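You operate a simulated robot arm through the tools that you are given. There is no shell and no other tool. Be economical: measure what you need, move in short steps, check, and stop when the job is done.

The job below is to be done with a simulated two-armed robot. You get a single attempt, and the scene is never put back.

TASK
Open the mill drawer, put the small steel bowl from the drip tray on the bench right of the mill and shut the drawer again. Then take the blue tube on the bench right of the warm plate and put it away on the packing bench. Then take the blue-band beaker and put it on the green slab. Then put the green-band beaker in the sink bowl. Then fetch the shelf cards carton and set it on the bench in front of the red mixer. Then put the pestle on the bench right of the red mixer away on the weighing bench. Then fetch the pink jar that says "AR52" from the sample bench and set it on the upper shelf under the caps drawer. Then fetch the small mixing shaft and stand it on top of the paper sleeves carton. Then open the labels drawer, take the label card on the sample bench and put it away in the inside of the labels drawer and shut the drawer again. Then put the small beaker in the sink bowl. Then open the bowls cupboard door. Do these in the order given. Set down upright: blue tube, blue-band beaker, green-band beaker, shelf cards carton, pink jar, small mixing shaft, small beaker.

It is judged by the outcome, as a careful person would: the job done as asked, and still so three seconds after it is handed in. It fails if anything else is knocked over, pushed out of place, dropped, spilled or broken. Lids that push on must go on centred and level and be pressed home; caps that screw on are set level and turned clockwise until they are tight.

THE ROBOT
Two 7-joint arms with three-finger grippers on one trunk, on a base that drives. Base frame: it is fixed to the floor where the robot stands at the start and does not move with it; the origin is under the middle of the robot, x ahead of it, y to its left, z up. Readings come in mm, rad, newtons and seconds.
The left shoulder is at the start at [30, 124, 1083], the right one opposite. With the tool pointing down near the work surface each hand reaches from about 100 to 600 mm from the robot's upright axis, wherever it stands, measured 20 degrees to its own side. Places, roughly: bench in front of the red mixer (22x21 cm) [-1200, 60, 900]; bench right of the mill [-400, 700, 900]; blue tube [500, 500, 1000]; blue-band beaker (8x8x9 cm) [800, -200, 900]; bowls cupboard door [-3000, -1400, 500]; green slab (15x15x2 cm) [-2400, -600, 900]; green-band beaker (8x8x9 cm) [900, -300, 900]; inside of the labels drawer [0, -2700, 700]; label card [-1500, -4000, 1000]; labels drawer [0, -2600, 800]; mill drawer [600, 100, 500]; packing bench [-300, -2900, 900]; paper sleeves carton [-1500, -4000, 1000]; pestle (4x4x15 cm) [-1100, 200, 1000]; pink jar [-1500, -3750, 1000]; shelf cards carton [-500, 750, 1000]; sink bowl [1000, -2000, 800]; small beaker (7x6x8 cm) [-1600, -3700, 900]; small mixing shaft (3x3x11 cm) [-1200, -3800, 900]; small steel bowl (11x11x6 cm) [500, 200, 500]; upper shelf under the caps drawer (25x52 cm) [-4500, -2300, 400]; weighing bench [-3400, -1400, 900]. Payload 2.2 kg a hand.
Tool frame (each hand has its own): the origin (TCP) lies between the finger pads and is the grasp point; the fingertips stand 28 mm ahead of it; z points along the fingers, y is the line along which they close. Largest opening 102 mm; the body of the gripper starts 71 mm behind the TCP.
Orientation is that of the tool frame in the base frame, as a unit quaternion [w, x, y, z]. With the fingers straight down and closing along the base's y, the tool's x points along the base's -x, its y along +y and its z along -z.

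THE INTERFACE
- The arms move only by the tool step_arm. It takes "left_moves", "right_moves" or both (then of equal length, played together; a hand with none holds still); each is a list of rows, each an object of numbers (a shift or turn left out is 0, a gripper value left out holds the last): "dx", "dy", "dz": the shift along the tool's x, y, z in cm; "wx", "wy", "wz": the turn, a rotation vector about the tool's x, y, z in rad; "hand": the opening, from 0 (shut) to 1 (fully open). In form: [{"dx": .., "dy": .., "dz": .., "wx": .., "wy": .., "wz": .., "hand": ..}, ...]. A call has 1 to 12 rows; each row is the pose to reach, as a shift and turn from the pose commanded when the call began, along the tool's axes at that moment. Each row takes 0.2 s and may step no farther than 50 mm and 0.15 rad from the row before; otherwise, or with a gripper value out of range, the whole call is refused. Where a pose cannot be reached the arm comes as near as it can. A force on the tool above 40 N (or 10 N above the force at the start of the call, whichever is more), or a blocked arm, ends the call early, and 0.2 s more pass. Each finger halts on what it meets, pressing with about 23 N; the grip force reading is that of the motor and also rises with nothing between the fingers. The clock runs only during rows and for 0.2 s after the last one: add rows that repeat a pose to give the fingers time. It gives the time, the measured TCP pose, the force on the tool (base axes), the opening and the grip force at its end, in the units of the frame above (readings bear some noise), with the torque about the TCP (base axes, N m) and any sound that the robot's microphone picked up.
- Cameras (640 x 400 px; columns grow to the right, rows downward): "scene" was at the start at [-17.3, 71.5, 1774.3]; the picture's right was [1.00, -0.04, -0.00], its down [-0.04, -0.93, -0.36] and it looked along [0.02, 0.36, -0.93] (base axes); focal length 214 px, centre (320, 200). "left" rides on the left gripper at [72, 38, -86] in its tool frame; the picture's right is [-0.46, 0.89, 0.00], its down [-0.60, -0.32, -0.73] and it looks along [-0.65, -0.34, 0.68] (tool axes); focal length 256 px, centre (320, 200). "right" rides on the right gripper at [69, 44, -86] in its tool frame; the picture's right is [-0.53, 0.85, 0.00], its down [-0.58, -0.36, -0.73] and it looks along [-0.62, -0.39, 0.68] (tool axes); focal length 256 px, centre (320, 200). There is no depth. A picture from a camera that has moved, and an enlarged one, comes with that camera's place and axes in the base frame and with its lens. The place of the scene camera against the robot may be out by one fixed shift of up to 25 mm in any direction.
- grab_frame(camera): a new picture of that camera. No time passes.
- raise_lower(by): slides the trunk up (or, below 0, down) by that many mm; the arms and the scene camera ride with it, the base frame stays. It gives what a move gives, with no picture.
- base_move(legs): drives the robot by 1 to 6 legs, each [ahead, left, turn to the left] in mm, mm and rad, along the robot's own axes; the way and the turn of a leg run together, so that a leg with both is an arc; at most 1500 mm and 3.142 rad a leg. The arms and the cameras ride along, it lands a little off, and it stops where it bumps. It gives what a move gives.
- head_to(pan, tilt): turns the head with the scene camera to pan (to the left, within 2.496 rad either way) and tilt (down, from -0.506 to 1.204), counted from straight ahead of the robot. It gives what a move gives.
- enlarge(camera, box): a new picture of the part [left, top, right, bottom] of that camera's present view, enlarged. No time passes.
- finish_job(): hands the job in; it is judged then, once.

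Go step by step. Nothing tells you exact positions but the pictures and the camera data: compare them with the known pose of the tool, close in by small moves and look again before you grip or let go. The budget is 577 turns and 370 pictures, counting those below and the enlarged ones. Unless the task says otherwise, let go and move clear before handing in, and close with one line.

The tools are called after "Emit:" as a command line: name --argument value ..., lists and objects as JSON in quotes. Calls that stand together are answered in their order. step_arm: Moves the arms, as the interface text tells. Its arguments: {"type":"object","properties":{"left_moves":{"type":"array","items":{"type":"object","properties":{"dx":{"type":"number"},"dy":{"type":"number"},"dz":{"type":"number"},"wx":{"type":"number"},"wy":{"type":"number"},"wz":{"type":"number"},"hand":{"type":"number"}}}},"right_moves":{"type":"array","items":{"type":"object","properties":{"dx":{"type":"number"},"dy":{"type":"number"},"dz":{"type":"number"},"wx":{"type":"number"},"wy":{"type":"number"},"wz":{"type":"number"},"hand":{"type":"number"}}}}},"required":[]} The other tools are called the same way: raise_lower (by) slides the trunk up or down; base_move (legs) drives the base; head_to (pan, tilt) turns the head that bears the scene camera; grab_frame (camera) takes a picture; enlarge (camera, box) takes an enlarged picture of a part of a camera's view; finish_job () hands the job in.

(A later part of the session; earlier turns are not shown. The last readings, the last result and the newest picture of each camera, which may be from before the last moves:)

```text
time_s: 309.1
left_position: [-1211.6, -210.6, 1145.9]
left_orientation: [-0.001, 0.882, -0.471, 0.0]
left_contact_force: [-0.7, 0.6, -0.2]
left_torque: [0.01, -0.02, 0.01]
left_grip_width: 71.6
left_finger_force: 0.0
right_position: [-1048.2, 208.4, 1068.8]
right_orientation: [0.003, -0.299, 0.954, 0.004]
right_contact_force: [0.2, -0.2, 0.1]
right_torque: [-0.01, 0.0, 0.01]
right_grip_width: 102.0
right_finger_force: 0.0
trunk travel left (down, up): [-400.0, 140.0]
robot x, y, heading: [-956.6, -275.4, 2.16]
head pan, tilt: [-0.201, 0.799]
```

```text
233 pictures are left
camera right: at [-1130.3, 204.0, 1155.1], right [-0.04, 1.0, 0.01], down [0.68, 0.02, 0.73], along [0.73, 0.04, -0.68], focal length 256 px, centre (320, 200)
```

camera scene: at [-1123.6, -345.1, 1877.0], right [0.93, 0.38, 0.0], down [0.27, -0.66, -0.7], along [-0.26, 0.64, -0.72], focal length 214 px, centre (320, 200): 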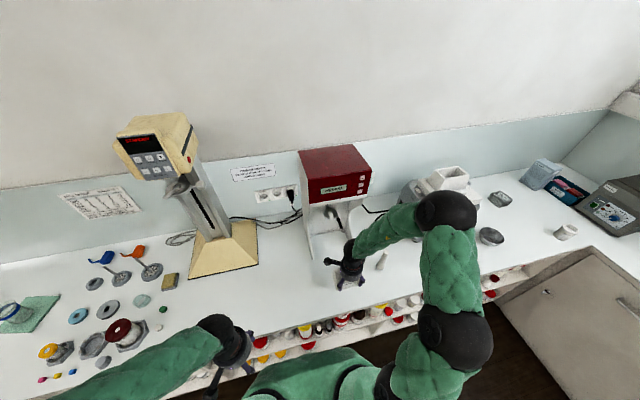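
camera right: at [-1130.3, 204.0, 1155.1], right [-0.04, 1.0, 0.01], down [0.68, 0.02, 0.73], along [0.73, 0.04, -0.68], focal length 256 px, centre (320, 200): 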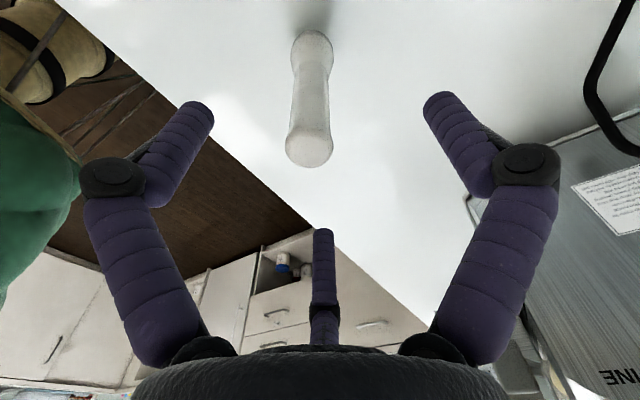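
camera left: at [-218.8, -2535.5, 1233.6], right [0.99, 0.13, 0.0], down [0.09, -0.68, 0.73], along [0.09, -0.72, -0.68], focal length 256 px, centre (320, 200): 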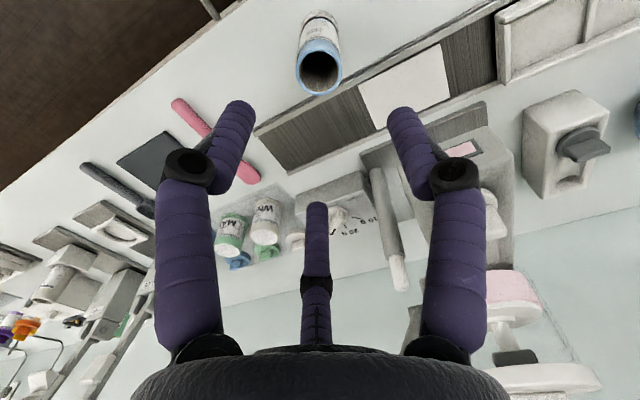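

Emit:
step_arm --right_moves '[{"dx": 0.2, "dy": -0.35, "dz": 3}, {"dx": 0.2, "dy": -0.35, "dz": 6}, {"dx": 0.2, "dy": -0.35, "dz": 8.4}, {"dx": 0.2, "dy": -0.35, "dz": 8.4, "hand": 0.7}, {"dx": 0.2, "dy": -0.35, "dz": 8.4, "hand": 0.4}, {"dx": 0.2, "dy": -0.35, "dz": 8.4, "hand": 0.1}, {"dx": 0.2, "dy": -0.35, "dz": 8.4, "hand": 0}, {"dx": 0.2, "dy": -0.35, "dz": 8.4, "hand": 0}]'

Emit:
step_arm --right_moves '[{"dz": -1}, {"dz": -3}, {"dz": -6}, {"dz": -10}, {"dz": -14}, {"dz": -17}]'

Emit:
grab_frame --camera "right"

```text
time_s: 310.9
left_position: [-1211.7, -209.3, 1146.7]
left_orientation: [0.0, 0.882, -0.471, 0.0]
left_contact_force: [0.5, 0.9, -0.1]
left_torque: [0.02, 0.0, -0.04]
left_grip_width: 71.4
left_finger_force: 0.0
right_position: [-1045.3, 204.7, 984.9]
right_orientation: [0.003, -0.3, 0.954, 0.004]
right_contact_force: [-1.1, 0.6, 1.7]
right_torque: [0.04, 0.1, 0.01]
right_grip_width: 28.1
right_finger_force: 23.2
trunk travel left (down, up): [-400.0, 140.0]
robot x, y, heading: [-953.6, -284.4, 2.162]
head pan, tilt: [-0.201, 0.799]
```

```text
time_s: 312.3
left_position: [-1209.2, -212.0, 1146.9]
left_orientation: [0.0, 0.882, -0.471, -0.001]
left_contact_force: [-0.1, -0.5, 0.1]
left_torque: [0.02, -0.02, -0.02]
left_grip_width: 71.4
left_finger_force: 0.1
right_position: [-1045.7, 201.7, 1157.0]
right_orientation: [0.004, -0.3, 0.954, 0.003]
right_contact_force: [0.6, 0.6, -1.7]
right_torque: [0.01, -0.01, -0.03]
right_grip_width: 28.0
right_finger_force: 22.9
trunk travel left (down, up): [-400.0, 140.0]
robot x, y, heading: [-957.3, -276.4, 2.158]
head pan, tilt: [-0.201, 0.799]
```

```text
232 pictures are left
camera right: at [-1129.2, 197.5, 1243.0], right [-0.04, 1.0, 0.01], down [0.68, 0.02, 0.74], along [0.73, 0.04, -0.68], focal length 256 px, centre (320, 200)
```

right: 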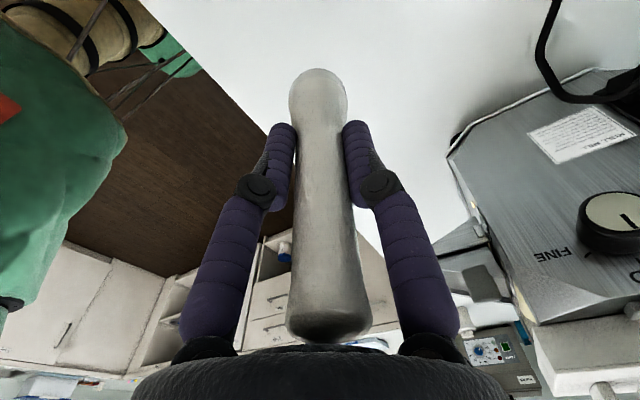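

Held. I retract and drive along bench A to the weighing bench.

Emit:
step_arm --right_moves '[{"dy": -4}, {"dy": -8}, {"dy": -12}]'

Emit:
base_move --legs '[[-250, 0, 0], [0, 1400, 0], [0, 1200, 0]]'

Emit:
head_to --pan 0.0 --tilt 0.7

Emit:
grab_frame --camera "scene"

```text
time_s: 313.1
left_position: [-1210.3, -211.1, 1146.1]
left_orientation: [-0.001, 0.882, -0.471, -0.002]
left_contact_force: [-0.3, -0.2, 0.7]
left_torque: [0.03, 0.03, 0.01]
left_grip_width: 71.4
left_finger_force: 0.0
right_position: [-979.1, 103.1, 1155.6]
right_orientation: [0.003, -0.299, 0.954, 0.004]
right_contact_force: [0.4, -0.7, -1.4]
right_torque: [0.06, 0.02, 0.03]
right_grip_width: 27.8
right_finger_force: 23.0
trunk travel left (down, up): [-400.0, 140.0]
robot x, y, heading: [-954.4, -277.0, 2.161]
head pan, tilt: [-0.201, 0.799]
```

```text
time_s: 327.3
left_position: [-3235.2, -1888.1, 1146.4]
left_orientation: [0.001, 0.884, -0.467, -0.001]
left_contact_force: [0.2, 0.2, 0.5]
left_torque: [-0.01, 0.01, -0.03]
left_grip_width: 71.4
left_finger_force: 0.1
right_position: [-3007.0, -1570.2, 1156.1]
right_orientation: [0.004, -0.303, 0.953, 0.003]
right_contact_force: [-0.4, -0.3, -2.6]
right_torque: [-0.02, -0.01, -0.03]
right_grip_width: 26.9
right_finger_force: 22.9
trunk travel left (down, up): [-400.0, 140.0]
robot x, y, heading: [-2978.7, -1955.1, 2.173]
head pan, tilt: [-0.201, 0.799]
```

```text
time_s: 328.0
left_position: [-3235.7, -1888.6, 1147.1]
left_orientation: [0.0, 0.884, -0.467, 0.0]
left_contact_force: [0.4, 0.0, -0.1]
left_torque: [0.01, 0.0, 0.0]
left_grip_width: 71.4
left_finger_force: 0.0
right_position: [-3007.7, -1571.6, 1155.4]
right_orientation: [0.004, -0.303, 0.953, 0.003]
right_contact_force: [-0.8, -1.0, -1.7]
right_torque: [0.0, 0.0, -0.02]
right_grip_width: 26.5
right_finger_force: 22.7
trunk travel left (down, up): [-400.0, 140.0]
robot x, y, heading: [-2980.1, -1953.0, 2.168]
head pan, tilt: [0.0, 0.7]
```

```text
231 pictures are left
camera scene: at [-3001.9, -1892.4, 1885.2], right [0.83, 0.56, 0.0], down [0.36, -0.53, -0.76], along [-0.43, 0.63, -0.64], focal length 214 px, centre (320, 200)
```

scene: 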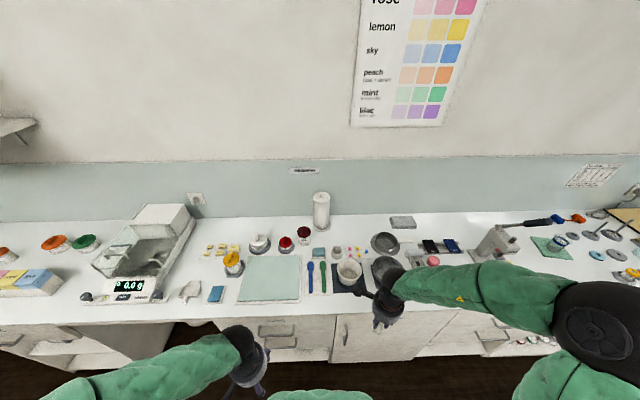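

Emit:
enlarge --camera "scene" --box '[160, 160, 440, 340]'

```text
2.22 times, centred on (300, 250) of scene
camera zoom: at [-3001.9, -1892.4, 1885.2], right [0.83, 0.56, 0.0], down [0.36, -0.53, -0.76], along [-0.43, 0.63, -0.64], focal length 477 px, centre (364, 89)
```

zoom: 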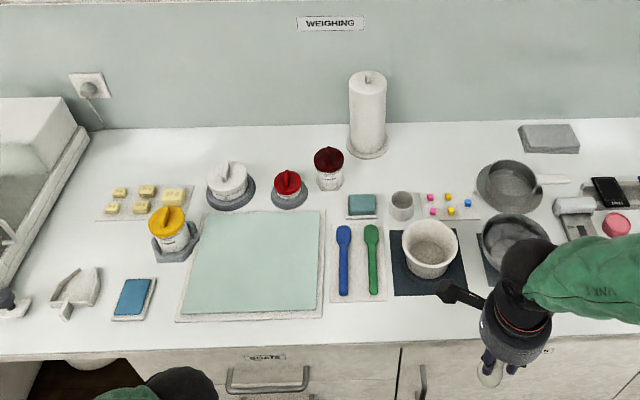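

A free spot lies in front of the spoons/bowl mats, ≈[-3199, -1519] (bench A runs at ~0.64 rad). I move in and check with the wrist camera.

Emit:
base_move --legs '[[120, 129, 0.035]]'

Emit:
grab_frame --camera "scene"

Emit:
grab_frame --camera "right"

```text
time_s: 329.5
left_position: [-3411.7, -1873.5, 1145.9]
left_orientation: [-0.001, 0.892, -0.451, 0.0]
left_contact_force: [-0.8, -0.5, -0.4]
left_torque: [-0.01, -0.02, 0.05]
left_grip_width: 71.5
left_finger_force: 0.0
right_position: [-3194.1, -1548.7, 1156.1]
right_orientation: [0.003, -0.32, 0.947, 0.002]
right_contact_force: [-0.1, 0.4, -1.5]
right_torque: [0.05, -0.03, 0.01]
right_grip_width: 26.6
right_finger_force: 22.6
trunk travel left (down, up): [-400.0, 140.0]
robot x, y, heading: [-3155.3, -1931.8, 2.206]
head pan, tilt: [0.0, 0.7]
```

```text
229 pictures are left
camera scene: at [-3178.2, -1869.9, 1885.2], right [0.81, 0.59, 0.0], down [0.38, -0.52, -0.76], along [-0.45, 0.62, -0.64], focal length 214 px, centre (320, 200)
```

scene: 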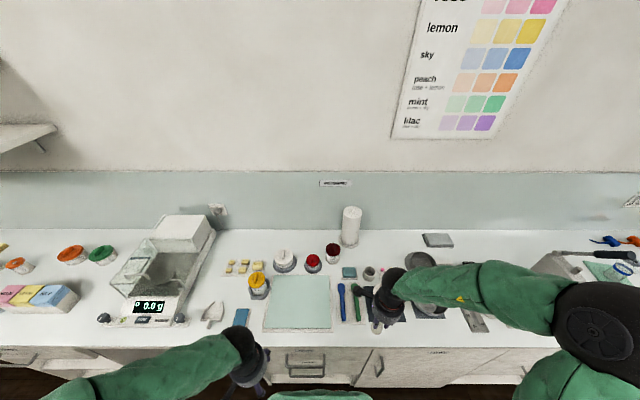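

```text
228 pictures are left
camera right: at [-3276.3, -1556.9, 1242.0], right [-0.09, 1.0, 0.01], down [0.68, 0.05, 0.74], along [0.73, 0.07, -0.68], focal length 256 px, centre (320, 200)
```

right: 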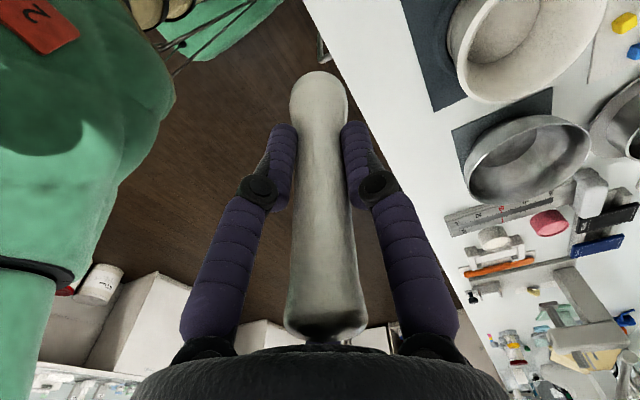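

Emit:
step_arm --right_moves '[{"dx": 1.3, "dy": 2.4}, {"dx": 2.6, "dy": 4.7}, {"dx": 2.6, "dy": 4.7, "dz": 4}, {"dx": 2.6, "dy": 4.7, "dz": 6}]'

Emit:
grab_frame --camera "right"

Emit:
enlarge --camera "scene" --box '[250, 220, 450, 360]'

```text
time_s: 330.5
left_position: [-3411.4, -1873.8, 1146.4]
left_orientation: [0.0, 0.892, -0.452, 0.0]
left_contact_force: [0.5, 0.0, 0.7]
left_torque: [0.03, 0.03, -0.02]
left_grip_width: 71.5
left_finger_force: 0.0
right_position: [-3242.2, -1525.1, 1095.2]
right_orientation: [0.004, -0.32, 0.947, 0.003]
right_contact_force: [0.3, 0.2, -1.8]
right_torque: [0.0, 0.01, 0.02]
right_grip_width: 26.2
right_finger_force: 22.6
trunk travel left (down, up): [-400.0, 140.0]
robot x, y, heading: [-3154.8, -1930.2, 2.205]
head pan, tilt: [0.0, 0.7]
```

```text
227 pictures are left
camera right: at [-3324.5, -1534.1, 1181.4], right [-0.09, 1.0, 0.01], down [0.68, 0.05, 0.73], along [0.73, 0.07, -0.68], focal length 256 px, centre (320, 200)
```

right: 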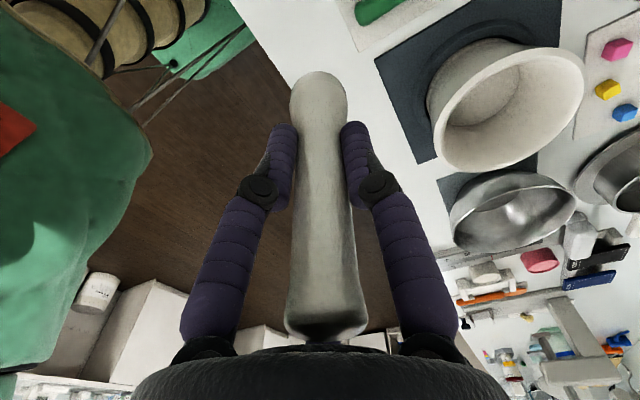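

```text
2.86 times, centred on (350, 290) of scene
camera zoom: at [-3177.6, -1869.9, 1885.2], right [0.81, 0.59, 0.0], down [0.38, -0.52, -0.76], along [-0.45, 0.62, -0.64], focal length 613 px, centre (234, -57)
```

zoom: 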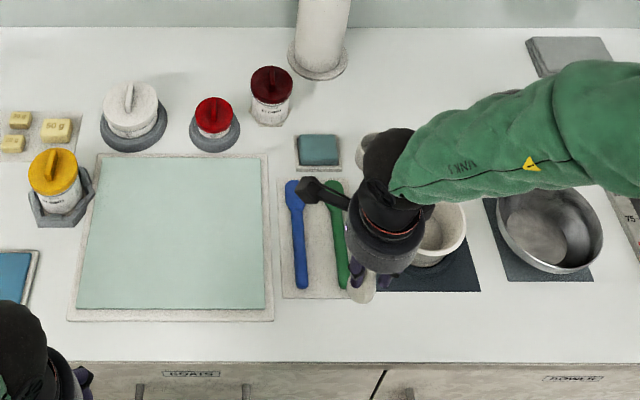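

The point beneath is mid-strip. I lower the pestle.

Emit:
step_arm --right_moves '[{"dz": 4}, {"dz": 8}, {"dz": 10}]'

Emit:
step_arm --right_moves '[{"dz": 0.4}, {"dz": 0.8}]'

Emit:
step_arm --right_moves '[{"dz": 0.3}, {"dz": 0.6}]'

```text
time_s: 331.3
left_position: [-3410.8, -1873.6, 1146.5]
left_orientation: [0.0, 0.892, -0.451, 0.0]
left_contact_force: [-0.3, 0.0, 1.0]
left_torque: [0.0, 0.03, -0.02]
left_grip_width: 71.4
left_finger_force: 0.0
right_position: [-3241.4, -1525.6, 996.3]
right_orientation: [0.004, -0.32, 0.948, 0.003]
right_contact_force: [0.4, 0.3, -1.3]
right_torque: [0.0, 0.01, 0.02]
right_grip_width: 26.0
right_finger_force: 22.9
trunk travel left (down, up): [-400.0, 140.0]
robot x, y, heading: [-3156.7, -1931.2, 2.206]
head pan, tilt: [0.0, 0.7]
```

```text
time_s: 331.9
left_position: [-3410.1, -1873.4, 1146.2]
left_orientation: [0.0, 0.892, -0.452, 0.0]
left_contact_force: [-0.7, 0.5, -0.8]
left_torque: [-0.03, -0.01, 0.0]
left_grip_width: 71.4
left_finger_force: 0.0
right_position: [-3242.6, -1525.7, 987.2]
right_orientation: [0.004, -0.32, 0.947, 0.003]
right_contact_force: [-0.5, 0.9, -1.5]
right_torque: [-0.02, -0.04, -0.01]
right_grip_width: 26.4
right_finger_force: 23.0
trunk travel left (down, up): [-400.0, 140.0]
robot x, y, heading: [-3153.9, -1933.4, 2.206]
head pan, tilt: [0.0, 0.7]
```

```text
time_s: 332.5
left_position: [-3411.9, -1876.0, 1146.0]
left_orientation: [-0.001, 0.892, -0.452, -0.001]
left_contact_force: [-0.2, 0.0, -0.4]
left_torque: [-0.02, 0.0, -0.02]
left_grip_width: 71.3
left_finger_force: 0.0
right_position: [-3242.7, -1526.0, 983.2]
right_orientation: [0.003, -0.32, 0.947, 0.005]
right_contact_force: [-3.6, -6.2, 29.6]
right_torque: [-0.2, 0.17, 0.0]
right_grip_width: 26.1
right_finger_force: 22.7
trunk travel left (down, up): [-400.0, 140.0]
robot x, y, heading: [-3156.1, -1931.7, 2.207]
head pan, tilt: [0.0, 0.7]
```

Emit:
step_arm --right_moves '[{"dz": -0.25}, {"dz": -0.25, "hand": 0.32}, {"dz": -0.25, "hand": 0.4}, {"dz": -0.25, "hand": 0.55}, {"dz": -0.25, "hand": 0.55}]'

Emit:
grab_frame --camera "right"

```text
time_s: 333.7
left_position: [-3411.0, -1874.1, 1146.7]
left_orientation: [0.0, 0.892, -0.452, 0.0]
left_contact_force: [0.1, -0.8, -0.8]
left_torque: [-0.01, -0.02, -0.01]
left_grip_width: 71.5
left_finger_force: 0.1
right_position: [-3241.7, -1525.4, 984.4]
right_orientation: [0.003, -0.319, 0.948, 0.003]
right_contact_force: [0.8, 0.3, 0.1]
right_torque: [-0.01, 0.0, 0.0]
right_grip_width: 56.2
right_finger_force: 0.0
trunk travel left (down, up): [-400.0, 140.0]
robot x, y, heading: [-3155.8, -1930.7, 2.204]
head pan, tilt: [0.0, 0.7]
```

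```text
225 pictures are left
camera right: at [-3323.5, -1534.1, 1070.4], right [-0.09, 1.0, 0.01], down [0.68, 0.05, 0.73], along [0.73, 0.07, -0.68], focal length 256 px, centre (320, 200)
```

right: 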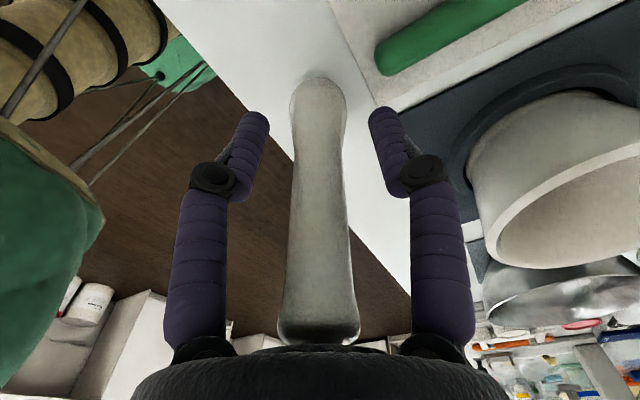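

It stands. I rise straight up and clear.

Emit:
step_arm --right_moves '[{"dz": -2}, {"dz": -5}, {"dz": -9}, {"dz": -13}, {"dz": -17}]'

Emit:
enlarge --camera "scene" --box '[250, 220, 450, 360]'

```text
time_s: 334.9
left_position: [-3411.1, -1874.3, 1146.4]
left_orientation: [0.0, 0.892, -0.451, -0.001]
left_contact_force: [0.1, 0.2, 0.6]
left_torque: [0.02, 0.01, -0.01]
left_grip_width: 71.6
left_finger_force: 0.0
right_position: [-3242.4, -1528.1, 1155.6]
right_orientation: [0.003, -0.321, 0.947, 0.003]
right_contact_force: [-0.7, -0.4, 0.1]
right_torque: [0.0, 0.01, 0.02]
right_grip_width: 56.1
right_finger_force: 0.0
trunk travel left (down, up): [-400.0, 140.0]
robot x, y, heading: [-3150.9, -1932.9, 2.207]
head pan, tilt: [0.0, 0.7]
```

```text
2.86 times, centred on (350, 290) of scene
camera zoom: at [-3176.0, -1871.5, 1885.3], right [0.81, 0.59, 0.0], down [0.38, -0.52, -0.77], along [-0.45, 0.62, -0.64], focal length 613 px, centre (234, -57)
```

zoom: 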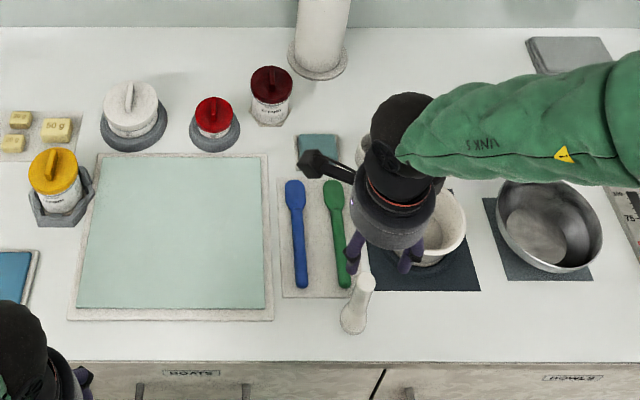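

Pestle done. Before fetching the pink jar, I go and look at the low shelf under the caps drawer (destination), 1.3 m further left.

Emit:
base_move --legs '[[-400, 0, 0], [0, 1250, 0]]'

Emit:
head_to --pan 0.0 --tilt 0.7

Emit:
raise_lower --by -300

Emit:
grab_frame --camera "scene"

```text
time_s: 343.3
left_position: [-4183.8, -2928.3, 1147.1]
left_orientation: [0.0, 0.89, -0.456, -0.001]
left_contact_force: [-0.1, 0.6, 0.0]
left_torque: [0.02, 0.02, 0.02]
left_grip_width: 71.5
left_finger_force: 0.0
right_position: [-4012.8, -2582.3, 1155.0]
right_orientation: [0.003, -0.314, 0.949, 0.003]
right_contact_force: [-0.8, -1.0, 0.9]
right_torque: [0.01, 0.0, 0.02]
right_grip_width: 56.1
right_finger_force: 0.1
trunk travel left (down, up): [-400.0, 140.0]
robot x, y, heading: [-3930.1, -2987.8, 2.191]
head pan, tilt: [0.0, 0.7]
```

```text
time_s: 343.9
left_position: [-4184.7, -2928.4, 1146.6]
left_orientation: [-0.001, 0.89, -0.456, -0.002]
left_contact_force: [-0.4, 0.3, 0.4]
left_torque: [-0.01, -0.05, 0.0]
left_grip_width: 71.5
left_finger_force: 0.1
right_position: [-4012.1, -2582.2, 1154.7]
right_orientation: [0.004, -0.316, 0.949, 0.003]
right_contact_force: [0.4, -0.6, -1.1]
right_torque: [0.0, 0.04, -0.01]
right_grip_width: 56.4
right_finger_force: 0.1
trunk travel left (down, up): [-400.0, 140.0]
robot x, y, heading: [-3925.5, -2985.0, 2.196]
head pan, tilt: [0.0, 0.7]
```

```text
time_s: 346.9
left_position: [-4183.8, -2929.0, 847.5]
left_orientation: [-0.001, 0.89, -0.457, -0.001]
left_contact_force: [0.4, 0.3, 0.2]
left_torque: [0.01, 0.02, -0.02]
left_grip_width: 71.4
left_finger_force: 0.1
right_position: [-4013.4, -2582.3, 854.4]
right_orientation: [0.003, -0.314, 0.949, 0.003]
right_contact_force: [0.3, 0.2, 0.8]
right_torque: [-0.04, -0.01, 0.0]
right_grip_width: 56.3
right_finger_force: 0.0
trunk travel left (down, up): [-100.0, 440.0]
robot x, y, heading: [-3929.3, -2985.2, 2.196]
head pan, tilt: [0.0, 0.7]
```

```text
223 pictures are left
camera scene: at [-3949.9, -2926.2, 1585.4], right [0.81, 0.59, 0.0], down [0.38, -0.52, -0.76], along [-0.45, 0.62, -0.64], focal length 214 px, centre (320, 200)
```

scene: 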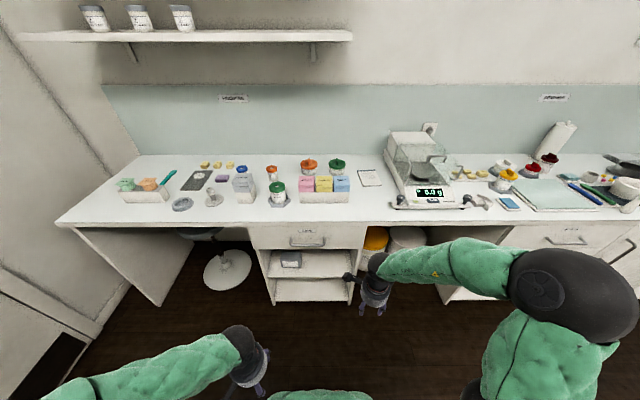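

Emit:
enlarge --camera "scene" --box '[230, 210, 380, 310]'

Emit:
raise_lower --by -100

Emit:
head_to --pan 0.15 --tilt 0.75

Emit:
enlarge --camera "scene" --box '[270, 160, 430, 270]'

```text
4.00 times, centred on (305, 260) of scene
camera zoom: at [-3949.9, -2926.2, 1585.4], right [0.81, 0.59, 0.0], down [0.38, -0.52, -0.76], along [-0.45, 0.62, -0.64], focal length 858 px, centre (380, -40)
```

zoom: 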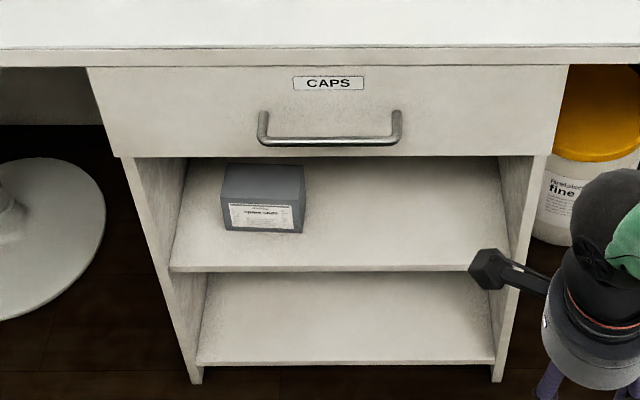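

```text
time_s: 348.2
left_position: [-4183.9, -2927.2, 746.4]
left_orientation: [0.0, 0.89, -0.455, -0.001]
left_contact_force: [-0.6, 0.2, -0.2]
left_torque: [0.01, 0.0, 0.0]
left_grip_width: 71.7
left_finger_force: 0.0
right_position: [-4013.5, -2582.5, 755.3]
right_orientation: [0.003, -0.315, 0.949, 0.002]
right_contact_force: [-0.9, 0.3, 0.1]
right_torque: [0.03, 0.01, 0.0]
right_grip_width: 56.4
right_finger_force: 0.1
trunk travel left (down, up): [0.0, 540.0]
robot x, y, heading: [-3930.8, -2987.0, 2.2]
head pan, tilt: [0.0, 0.7]
```

```text
time_s: 348.9
left_position: [-4183.7, -2927.8, 746.7]
left_orientation: [-0.001, 0.891, -0.455, 0.0]
left_contact_force: [0.2, 0.4, 0.0]
left_torque: [-0.02, -0.05, -0.05]
left_grip_width: 71.4
left_finger_force: 0.0
right_position: [-4012.2, -2581.2, 754.1]
right_orientation: [0.003, -0.316, 0.949, 0.003]
right_contact_force: [-0.4, -0.1, 0.0]
right_torque: [0.0, 0.02, 0.03]
right_grip_width: 56.0
right_finger_force: 0.1
trunk travel left (down, up): [0.0, 540.0]
robot x, y, heading: [-3928.8, -2986.8, 2.197]
head pan, tilt: [0.15, 0.75]
```

```text
3.64 times, centred on (350, 215) of scene
camera zoom: at [-3958.2, -2935.8, 1481.0], right [0.71, 0.7, 0.0], down [0.48, -0.49, -0.73], along [-0.51, 0.52, -0.68], focal length 780 px, centre (211, 146)
```

zoom: 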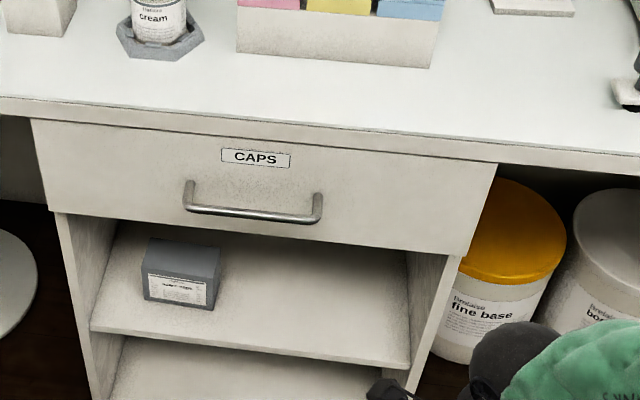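

The upper shelf is open-fronted at z≈415 with ~280 mm height; free on its right half. I will carry the jar with the tool pitched forward-down. Now I cross to the sample bench.

Emit:
raise_lower --by 400

Emit:
base_move --legs '[[-300, 0, 0], [0, 0, -3.127], [700, 0, 0], [0, 1480, 0]]'

Emit:
head_to --pan 0.0 --tilt 0.65

Emit:
grab_frame --camera "scene"

```text
time_s: 352.7
left_position: [-4183.4, -2928.6, 1144.9]
left_orientation: [0.0, 0.89, -0.456, 0.0]
left_contact_force: [0.0, -0.8, -0.3]
left_torque: [0.02, -0.04, -0.02]
left_grip_width: 71.6
left_finger_force: 0.0
right_position: [-4013.7, -2582.0, 1154.6]
right_orientation: [0.003, -0.317, 0.949, 0.003]
right_contact_force: [0.5, 0.1, 0.1]
right_torque: [-0.01, 0.0, -0.02]
right_grip_width: 55.9
right_finger_force: 0.0
trunk travel left (down, up): [-400.0, 140.0]
robot x, y, heading: [-3928.6, -2983.0, 2.195]
head pan, tilt: [0.15, 0.75]
```

```text
time_s: 372.5
left_position: [-1888.2, -2941.4, 1147.5]
left_orientation: [0.0, 0.447, 0.894, 0.0]
left_contact_force: [-0.3, -0.5, -0.5]
left_torque: [0.0, 0.0, 0.0]
left_grip_width: 71.4
left_finger_force: 0.0
right_position: [-2051.6, -3291.6, 1153.7]
right_orientation: [0.003, 0.946, 0.325, -0.005]
right_contact_force: [-0.3, 0.4, -0.3]
right_torque: [0.0, -0.02, -0.01]
right_grip_width: 56.2
right_finger_force: 0.0
trunk travel left (down, up): [-400.0, 140.0]
robot x, y, heading: [-2144.9, -2889.1, -0.922]
head pan, tilt: [0.15, 0.75]
```

```text
time_s: 373.2
left_position: [-1887.3, -2942.9, 1146.4]
left_orientation: [0.001, 0.446, 0.895, 0.0]
left_contact_force: [-0.5, -0.6, 0.2]
left_torque: [-0.02, 0.02, 0.02]
left_grip_width: 71.3
left_finger_force: 0.0
right_position: [-2051.9, -3291.0, 1154.2]
right_orientation: [0.002, 0.946, 0.325, -0.004]
right_contact_force: [-0.3, 0.0, -0.7]
right_torque: [-0.01, 0.04, 0.03]
right_grip_width: 56.1
right_finger_force: 0.0
trunk travel left (down, up): [-400.0, 140.0]
robot x, y, heading: [-2143.8, -2890.4, -0.928]
head pan, tilt: [0.0, 0.649]
```

```text
220 pictures are left
camera scene: at [-2101.1, -2919.1, 1889.6], right [-0.8, -0.6, 0.0], down [-0.36, 0.48, -0.8], along [0.48, -0.64, -0.6], focal length 214 px, centre (320, 200)
```

scene: 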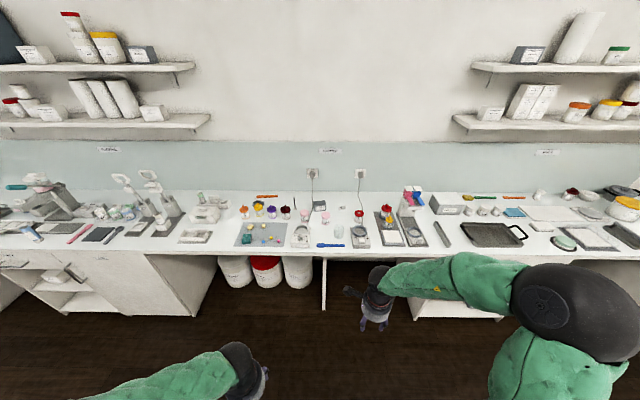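

Emit:
enlarge --camera "scene" --box '[220, 160, 460, 270]'

Emit:
enlarge --camera "scene" --box '[270, 190, 350, 255]'

```text
2.67 times, centred on (340, 215) of scene
camera zoom: at [-2101.1, -2919.1, 1889.6], right [-0.8, -0.6, 0.0], down [-0.36, 0.48, -0.8], along [0.48, -0.64, -0.6], focal length 572 px, centre (267, 160)
```

zoom: 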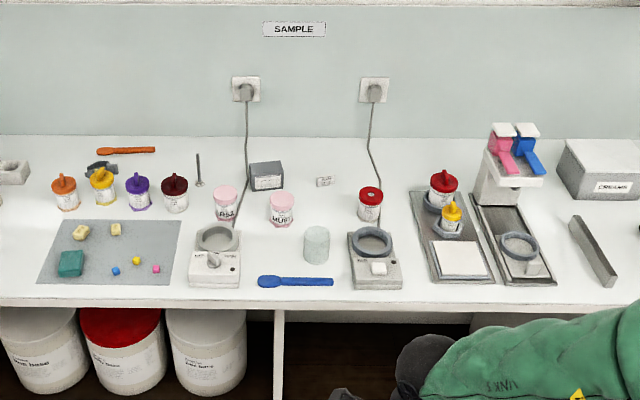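

```text
6.15 times, centred on (310, 222) of scene
camera zoom: at [-2101.1, -2919.1, 1889.6], right [-0.8, -0.6, 0.0], down [-0.36, 0.48, -0.8], along [0.48, -0.64, -0.6], focal length 1320 px, centre (382, 62)
```

zoom: 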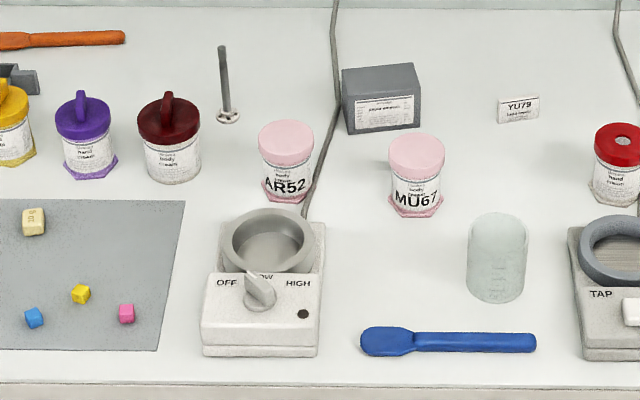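

AR52 jar found at ≈[-1385, -3706], ⌀≈60, ~78 mm tall; the shaft, paper box, YU79 card and frosted small beaker are here too. I square the right wrist and drive in.

Emit:
base_move --legs '[[400, 248, 0], [145, 0, 0]]'

Emit:
step_arm --right_moves '[{"wz": -0.14, "hand": 0.9}, {"wz": -0.28}, {"wz": -0.42}, {"wz": -0.56}, {"wz": -0.7}, {"wz": -0.84}, {"wz": -0.98}, {"wz": -1.12}, {"wz": -1.26}, {"wz": -1.4}, {"wz": -1.54}, {"wz": -1.54}]'

Emit:
grab_frame --camera "right"

Emit:
grab_frame --camera "scene"

```text
time_s: 376.9
left_position: [-1358.9, -3232.2, 1146.9]
left_orientation: [0.001, 0.449, 0.894, 0.0]
left_contact_force: [-0.1, -0.7, -0.2]
left_torque: [0.02, -0.03, 0.0]
left_grip_width: 71.4
left_finger_force: 0.1
right_position: [-1524.5, -3580.7, 1154.5]
right_orientation: [0.002, 0.946, 0.323, -0.004]
right_contact_force: [-0.2, 0.3, -0.3]
right_torque: [0.0, 0.05, -0.03]
right_grip_width: 56.3
right_finger_force: 0.1
trunk travel left (down, up): [-400.0, 140.0]
robot x, y, heading: [-1616.8, -3178.5, -0.926]
head pan, tilt: [0.0, 0.649]
```

```text
time_s: 379.6
left_position: [-1359.3, -3233.1, 1145.8]
left_orientation: [0.0, 0.449, 0.894, 0.0]
left_contact_force: [0.6, 0.2, 0.8]
left_torque: [0.03, -0.01, 0.0]
left_grip_width: 71.7
left_finger_force: 0.1
right_position: [-1524.9, -3579.8, 1153.8]
right_orientation: [0.0, 0.454, 0.891, -0.005]
right_contact_force: [-0.5, -0.7, -0.6]
right_torque: [-0.01, -0.03, 0.01]
right_grip_width: 91.6
right_finger_force: 0.1
trunk travel left (down, up): [-400.0, 140.0]
robot x, y, heading: [-1617.2, -3176.2, -0.929]
head pan, tilt: [0.0, 0.649]
```

```text
217 pictures are left
camera right: at [-1530.1, -3498.0, 1240.5], right [1.0, 0.06, -0.01], down [0.05, -0.67, 0.74], along [0.04, -0.74, -0.68], focal length 256 px, centre (320, 200)
```

right: 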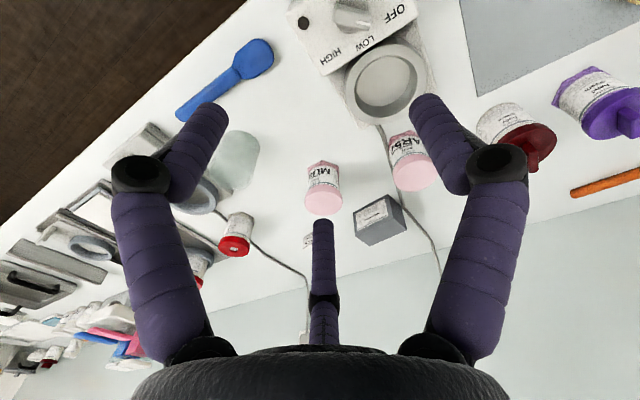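

```text
216 pictures are left
camera scene: at [-1572.5, -3207.8, 1889.6], right [-0.8, -0.6, 0.0], down [-0.36, 0.48, -0.8], along [0.48, -0.64, -0.6], focal length 214 px, centre (320, 200)
```

scene: 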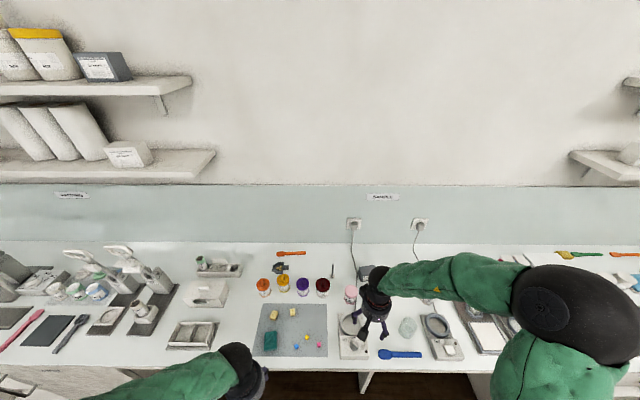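

Emit:
step_arm --right_moves '[{"dx": -4.5}, {"dx": -9}, {"dx": -13.5, "dy": 1}, {"dx": -17.5, "dy": 2}, {"dx": -19.4, "dy": 2.6}, {"dx": -19.4, "dy": 2.6, "dz": 4}, {"dx": -19.4, "dy": 2.6, "dz": 8}, {"dx": -19.4, "dy": 2.6, "dz": 11}]'

Emit:
grab_frame --camera "right"

```text
time_s: 381.4
left_position: [-1359.7, -3233.0, 1145.3]
left_orientation: [0.001, 0.448, 0.894, -0.001]
left_contact_force: [0.6, 0.0, -0.3]
left_torque: [0.02, -0.02, 0.01]
left_grip_width: 71.5
left_finger_force: 0.0
right_position: [-1391.3, -3723.1, 1043.3]
right_orientation: [0.0, 0.454, 0.891, -0.004]
right_contact_force: [0.4, -0.3, 0.1]
right_torque: [0.03, 0.0, -0.01]
right_grip_width: 91.7
right_finger_force: 0.0
trunk travel left (down, up): [-400.0, 140.0]
robot x, y, heading: [-1615.5, -3177.0, -0.929]
head pan, tilt: [0.0, 0.649]
```

```text
215 pictures are left
camera right: at [-1396.0, -3641.3, 1129.5], right [1.0, 0.06, -0.01], down [0.05, -0.67, 0.74], along [0.04, -0.74, -0.68], focal length 256 px, centre (320, 200)
```

right: 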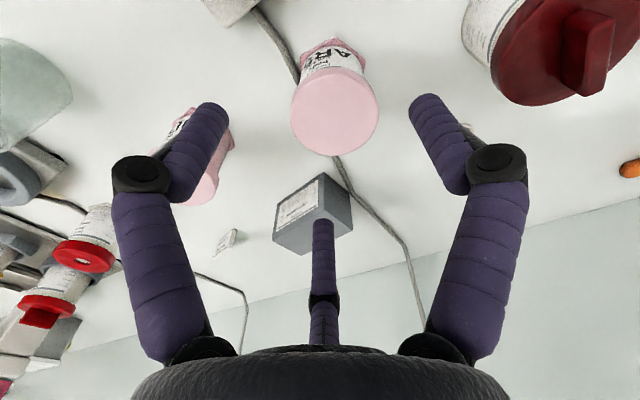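

Emit:
step_arm --right_moves '[{"dx": -0.5, "dy": 0.7, "dz": 2}, {"dx": -0.5, "dy": 0.7, "dz": 5}, {"dx": -0.5, "dy": 0.7, "dz": 8}, {"dx": -0.5, "dy": 0.7, "dz": 9.5}]'

Emit:
grab_frame --camera "right"

```text
time_s: 382.4
left_position: [-1358.8, -3232.5, 1146.8]
left_orientation: [0.001, 0.448, 0.894, 0.0]
left_contact_force: [-0.3, 0.4, -1.1]
left_torque: [0.03, 0.01, 0.0]
left_grip_width: 71.3
left_finger_force: 0.0
right_position: [-1382.9, -3722.9, 949.4]
right_orientation: [0.001, 0.454, 0.891, -0.005]
right_contact_force: [0.7, -0.2, 0.1]
right_torque: [0.04, 0.0, -0.02]
right_grip_width: 91.6
right_finger_force: 0.1
trunk travel left (down, up): [-400.0, 140.0]
robot x, y, heading: [-1613.9, -3179.0, -0.93]
head pan, tilt: [0.0, 0.649]
```

```text
214 pictures are left
camera right: at [-1387.5, -3642.4, 1035.4], right [1.0, 0.06, -0.01], down [0.05, -0.67, 0.74], along [0.04, -0.74, -0.68], focal length 256 px, centre (320, 200)
```

right: 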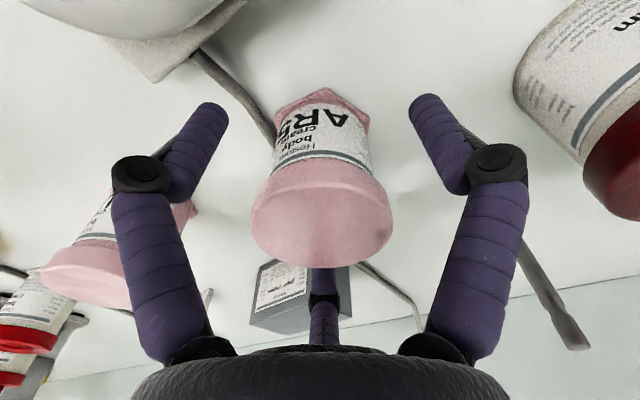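

Emit:
step_arm --right_moves '[{"hand": 0.75}, {"hand": 0.6}, {"hand": 0.5}, {"hand": 0.4}, {"hand": 0.4}, {"hand": 0.4}]'

Emit:
step_arm --right_moves '[{"dz": -1}, {"dz": -3}, {"dz": -6}, {"dz": -10}, {"dz": -14}, {"dz": -18}, {"dz": -20, "dx": 4}, {"dz": -20, "dx": 8}, {"dz": -20, "dx": 12}, {"dz": -20, "dx": 16}]'

Emit:
grab_frame --camera "right"

Emit:
grab_frame --camera "scene"

```text
time_s: 383.8
left_position: [-1360.0, -3231.4, 1146.4]
left_orientation: [0.001, 0.449, 0.893, -0.001]
left_contact_force: [0.0, 0.0, 0.1]
left_torque: [-0.01, 0.01, -0.01]
left_grip_width: 71.3
left_finger_force: 0.1
right_position: [-1382.8, -3723.3, 950.8]
right_orientation: [0.001, 0.456, 0.89, -0.005]
right_contact_force: [-0.1, -1.1, 1.8]
right_torque: [-0.02, -0.07, 0.0]
right_grip_width: 56.7
right_finger_force: 23.2
trunk travel left (down, up): [-400.0, 140.0]
robot x, y, heading: [-1618.3, -3177.2, -0.927]
head pan, tilt: [0.0, 0.649]
```

```text
time_s: 385.9
left_position: [-1360.3, -3231.4, 1147.7]
left_orientation: [0.001, 0.449, 0.894, 0.0]
left_contact_force: [0.6, 1.1, 0.1]
left_torque: [-0.03, -0.03, 0.01]
left_grip_width: 71.3
left_finger_force: 0.1
right_position: [-1477.1, -3592.6, 1150.7]
right_orientation: [0.0, 0.455, 0.891, -0.006]
right_contact_force: [-1.0, 0.1, -0.4]
right_torque: [-0.05, 0.02, 0.01]
right_grip_width: 56.9
right_finger_force: 22.4
trunk travel left (down, up): [-400.0, 140.0]
robot x, y, heading: [-1616.0, -3176.0, -0.931]
head pan, tilt: [0.0, 0.649]
```

```text
213 pictures are left
camera right: at [-1481.3, -3510.3, 1236.6], right [1.0, 0.06, 0.0], down [0.05, -0.67, 0.74], along [0.04, -0.74, -0.68], focal length 256 px, centre (320, 200)
```

right: 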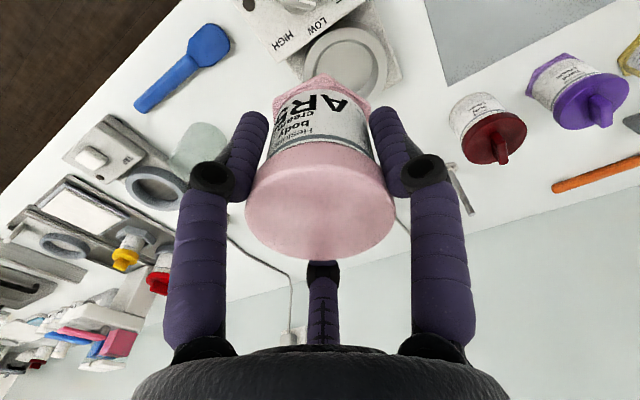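

```text
212 pictures are left
camera scene: at [-1573.7, -3206.3, 1889.6], right [-0.8, -0.6, 0.0], down [-0.36, 0.48, -0.8], along [0.48, -0.64, -0.6], focal length 214 px, centre (320, 200)
```

scene: 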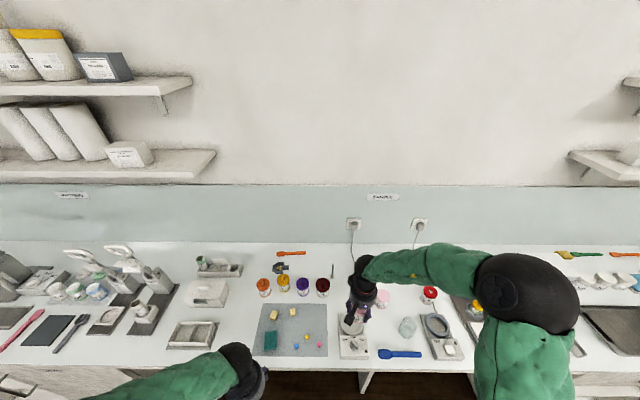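

The jar is in hand upright. I go back to the caps cabinet; I will set the jar on the front of that bench briefly and regrasp it with a pitched tool.

Emit:
base_move --legs '[[-600, 0, 0], [0, 0, 3.13], [0, 1000, 0], [1050, 848, 0]]'

Emit:
head_to --pan -0.1 --tilt 0.8

Emit:
grab_frame --camera "scene"

Emit:
grab_frame --camera "right"

```text
time_s: 407.7
left_position: [-4341.4, -2816.9, 1145.3]
left_orientation: [0.0, 0.885, -0.466, -0.001]
left_contact_force: [0.7, 0.6, -0.4]
left_torque: [-0.03, -0.02, 0.03]
left_grip_width: 71.3
left_finger_force: 0.1
right_position: [-4211.9, -2460.3, 1149.6]
right_orientation: [-0.005, 0.882, -0.471, 0.0]
right_contact_force: [0.3, -0.3, -1.5]
right_torque: [-0.02, 0.0, -0.03]
right_grip_width: 56.6
right_finger_force: 22.5
trunk travel left (down, up): [-400.0, 140.0]
robot x, y, heading: [-4083.5, -2881.0, 2.172]
head pan, tilt: [0.0, 0.649]
```

```text
time_s: 408.4
left_position: [-4342.0, -2818.6, 1146.2]
left_orientation: [0.0, 0.885, -0.466, -0.001]
left_contact_force: [-1.1, -0.1, -0.7]
left_torque: [-0.03, -0.03, 0.0]
left_grip_width: 71.5
left_finger_force: 0.0
right_position: [-4210.8, -2462.5, 1150.3]
right_orientation: [-0.005, 0.882, -0.471, 0.0]
right_contact_force: [0.4, 0.2, -1.2]
right_torque: [0.04, 0.02, 0.03]
right_grip_width: 56.8
right_finger_force: 22.9
trunk travel left (down, up): [-400.0, 140.0]
robot x, y, heading: [-4084.2, -2880.4, 2.171]
head pan, tilt: [-0.099, 0.799]
```

```text
211 pictures are left
camera scene: at [-4098.1, -2820.5, 1877.0], right [0.88, 0.48, 0.0], down [0.35, -0.63, -0.7], along [-0.34, 0.61, -0.72], focal length 214 px, centre (320, 200)
```

scene: 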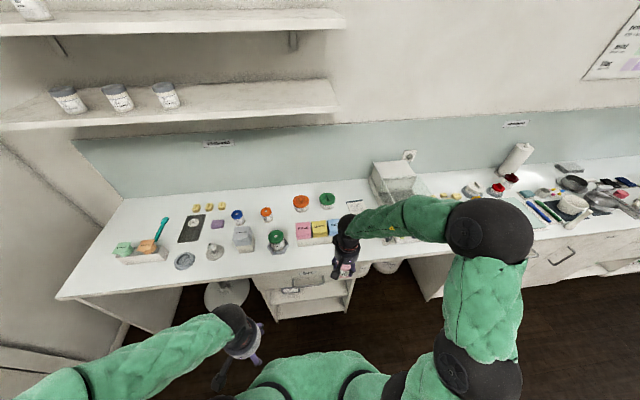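

```text
210 pictures are left
camera right: at [-4209.5, -2543.5, 1236.2], right [-1.0, -0.02, -0.01], down [-0.02, 0.68, 0.74], along [-0.01, 0.74, -0.68], focal length 256 px, centre (320, 200)
```

right: 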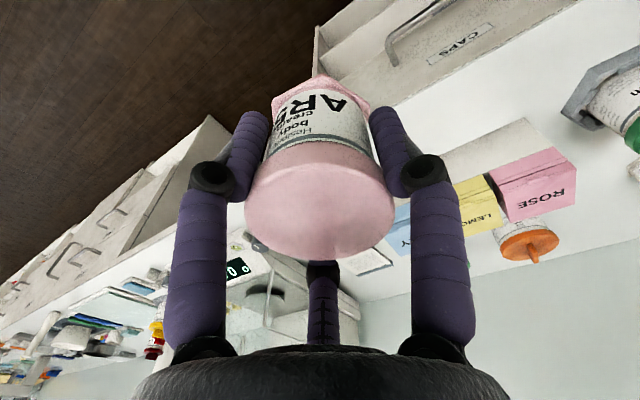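

Emit:
base_move --legs '[[195, 0, 0.035]]'

Emit:
step_arm --right_moves '[{"dz": 4}, {"dz": 8}]'

Emit:
grab_frame --camera "right"

Emit:
enlarge --camera "scene" --box '[210, 190, 430, 340]'

```text
time_s: 410.0
left_position: [-4458.8, -2665.8, 1147.4]
left_orientation: [0.0, 0.893, -0.451, 0.0]
left_contact_force: [-0.2, 0.0, -0.4]
left_torque: [-0.02, 0.0, -0.02]
left_grip_width: 71.3
left_finger_force: 0.0
right_position: [-4342.5, -2304.3, 1149.2]
right_orientation: [-0.005, 0.89, -0.456, 0.001]
right_contact_force: [-0.9, 0.1, -0.6]
right_torque: [-0.02, -0.02, -0.02]
right_grip_width: 56.5
right_finger_force: 22.9
trunk travel left (down, up): [-400.0, 140.0]
robot x, y, heading: [-4201.2, -2719.6, 2.205]
head pan, tilt: [-0.099, 0.799]
```

```text
time_s: 410.6
left_position: [-4458.4, -2665.5, 1146.1]
left_orientation: [0.0, 0.893, -0.45, 0.001]
left_contact_force: [-0.9, 0.1, 0.5]
left_torque: [-0.01, -0.01, -0.05]
left_grip_width: 71.3
left_finger_force: 0.0
right_position: [-4341.7, -2303.1, 1069.7]
right_orientation: [-0.004, 0.89, -0.456, 0.0]
right_contact_force: [0.0, 1.1, -1.1]
right_torque: [-0.02, -0.03, 0.0]
right_grip_width: 56.5
right_finger_force: 22.8
trunk travel left (down, up): [-400.0, 140.0]
robot x, y, heading: [-4202.4, -2724.4, 2.213]
head pan, tilt: [-0.099, 0.799]
```

```text
209 pictures are left
camera right: at [-4337.5, -2384.6, 1156.4], right [-1.0, -0.06, -0.01], down [-0.04, 0.68, 0.74], along [-0.04, 0.74, -0.68], focal length 256 px, centre (320, 200)
```

right: 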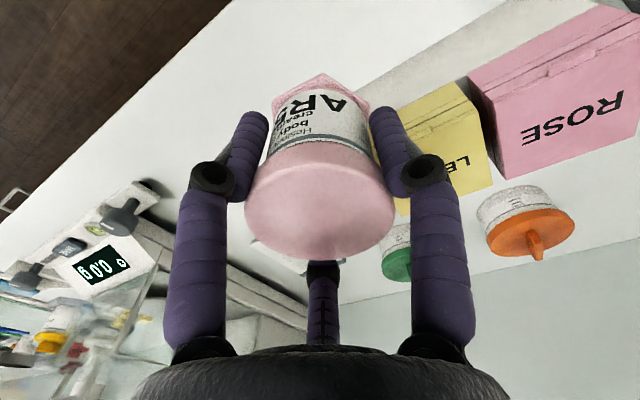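

```text
2.67 times, centred on (320, 265) of scene
camera zoom: at [-4215.4, -2659.4, 1876.9], right [0.86, 0.51, 0.0], down [0.37, -0.62, -0.7], along [-0.36, 0.6, -0.72], focal length 572 px, centre (320, 27)
```

zoom: 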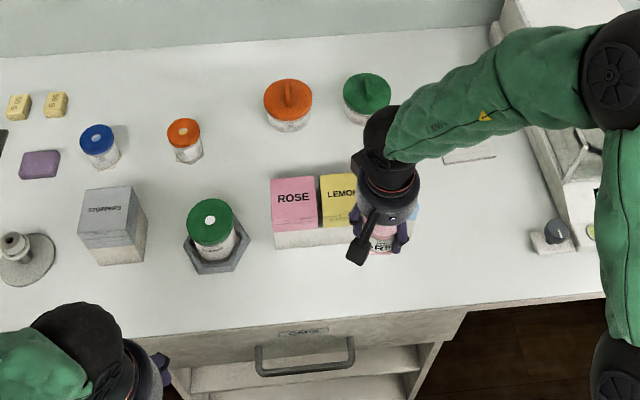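

The bench here is clear. I shift back 25 mm and lower the jar onto it.

Emit:
step_arm --right_moves '[{"dx": 2.5, "dz": 3}, {"dx": 2.5, "dz": 7}, {"dx": 2.5, "dz": 11}]'

Emit:
step_arm --right_moves '[{"dz": 0.4}, {"dz": 0.8}, {"dz": 1.1}]'

```text
time_s: 411.4
left_position: [-4458.5, -2665.3, 1146.7]
left_orientation: [0.0, 0.893, -0.45, 0.0]
left_contact_force: [-0.5, -0.9, -1.2]
left_torque: [0.01, 0.02, 0.0]
left_grip_width: 71.2
left_finger_force: 0.1
right_position: [-4325.2, -2323.8, 961.0]
right_orientation: [-0.005, 0.889, -0.458, 0.001]
right_contact_force: [-0.2, 0.4, -1.3]
right_torque: [-0.02, -0.03, -0.01]
right_grip_width: 56.7
right_finger_force: 23.3
trunk travel left (down, up): [-400.0, 140.0]
robot x, y, heading: [-4199.8, -2722.9, 2.209]
head pan, tilt: [-0.099, 0.799]
```

```text
time_s: 412.2
left_position: [-4455.7, -2667.6, 1146.9]
left_orientation: [0.0, 0.893, -0.45, -0.001]
left_contact_force: [-0.5, 0.4, -0.2]
left_torque: [-0.03, 0.02, -0.02]
left_grip_width: 71.2
left_finger_force: 0.1
right_position: [-4325.0, -2323.4, 949.8]
right_orientation: [-0.005, 0.89, -0.457, 0.0]
right_contact_force: [2.3, -0.2, 14.3]
right_torque: [-0.24, 0.12, 0.01]
right_grip_width: 56.9
right_finger_force: 22.8
trunk travel left (down, up): [-400.0, 140.0]
robot x, y, heading: [-4202.6, -2722.4, 2.209]
head pan, tilt: [-0.099, 0.799]
```

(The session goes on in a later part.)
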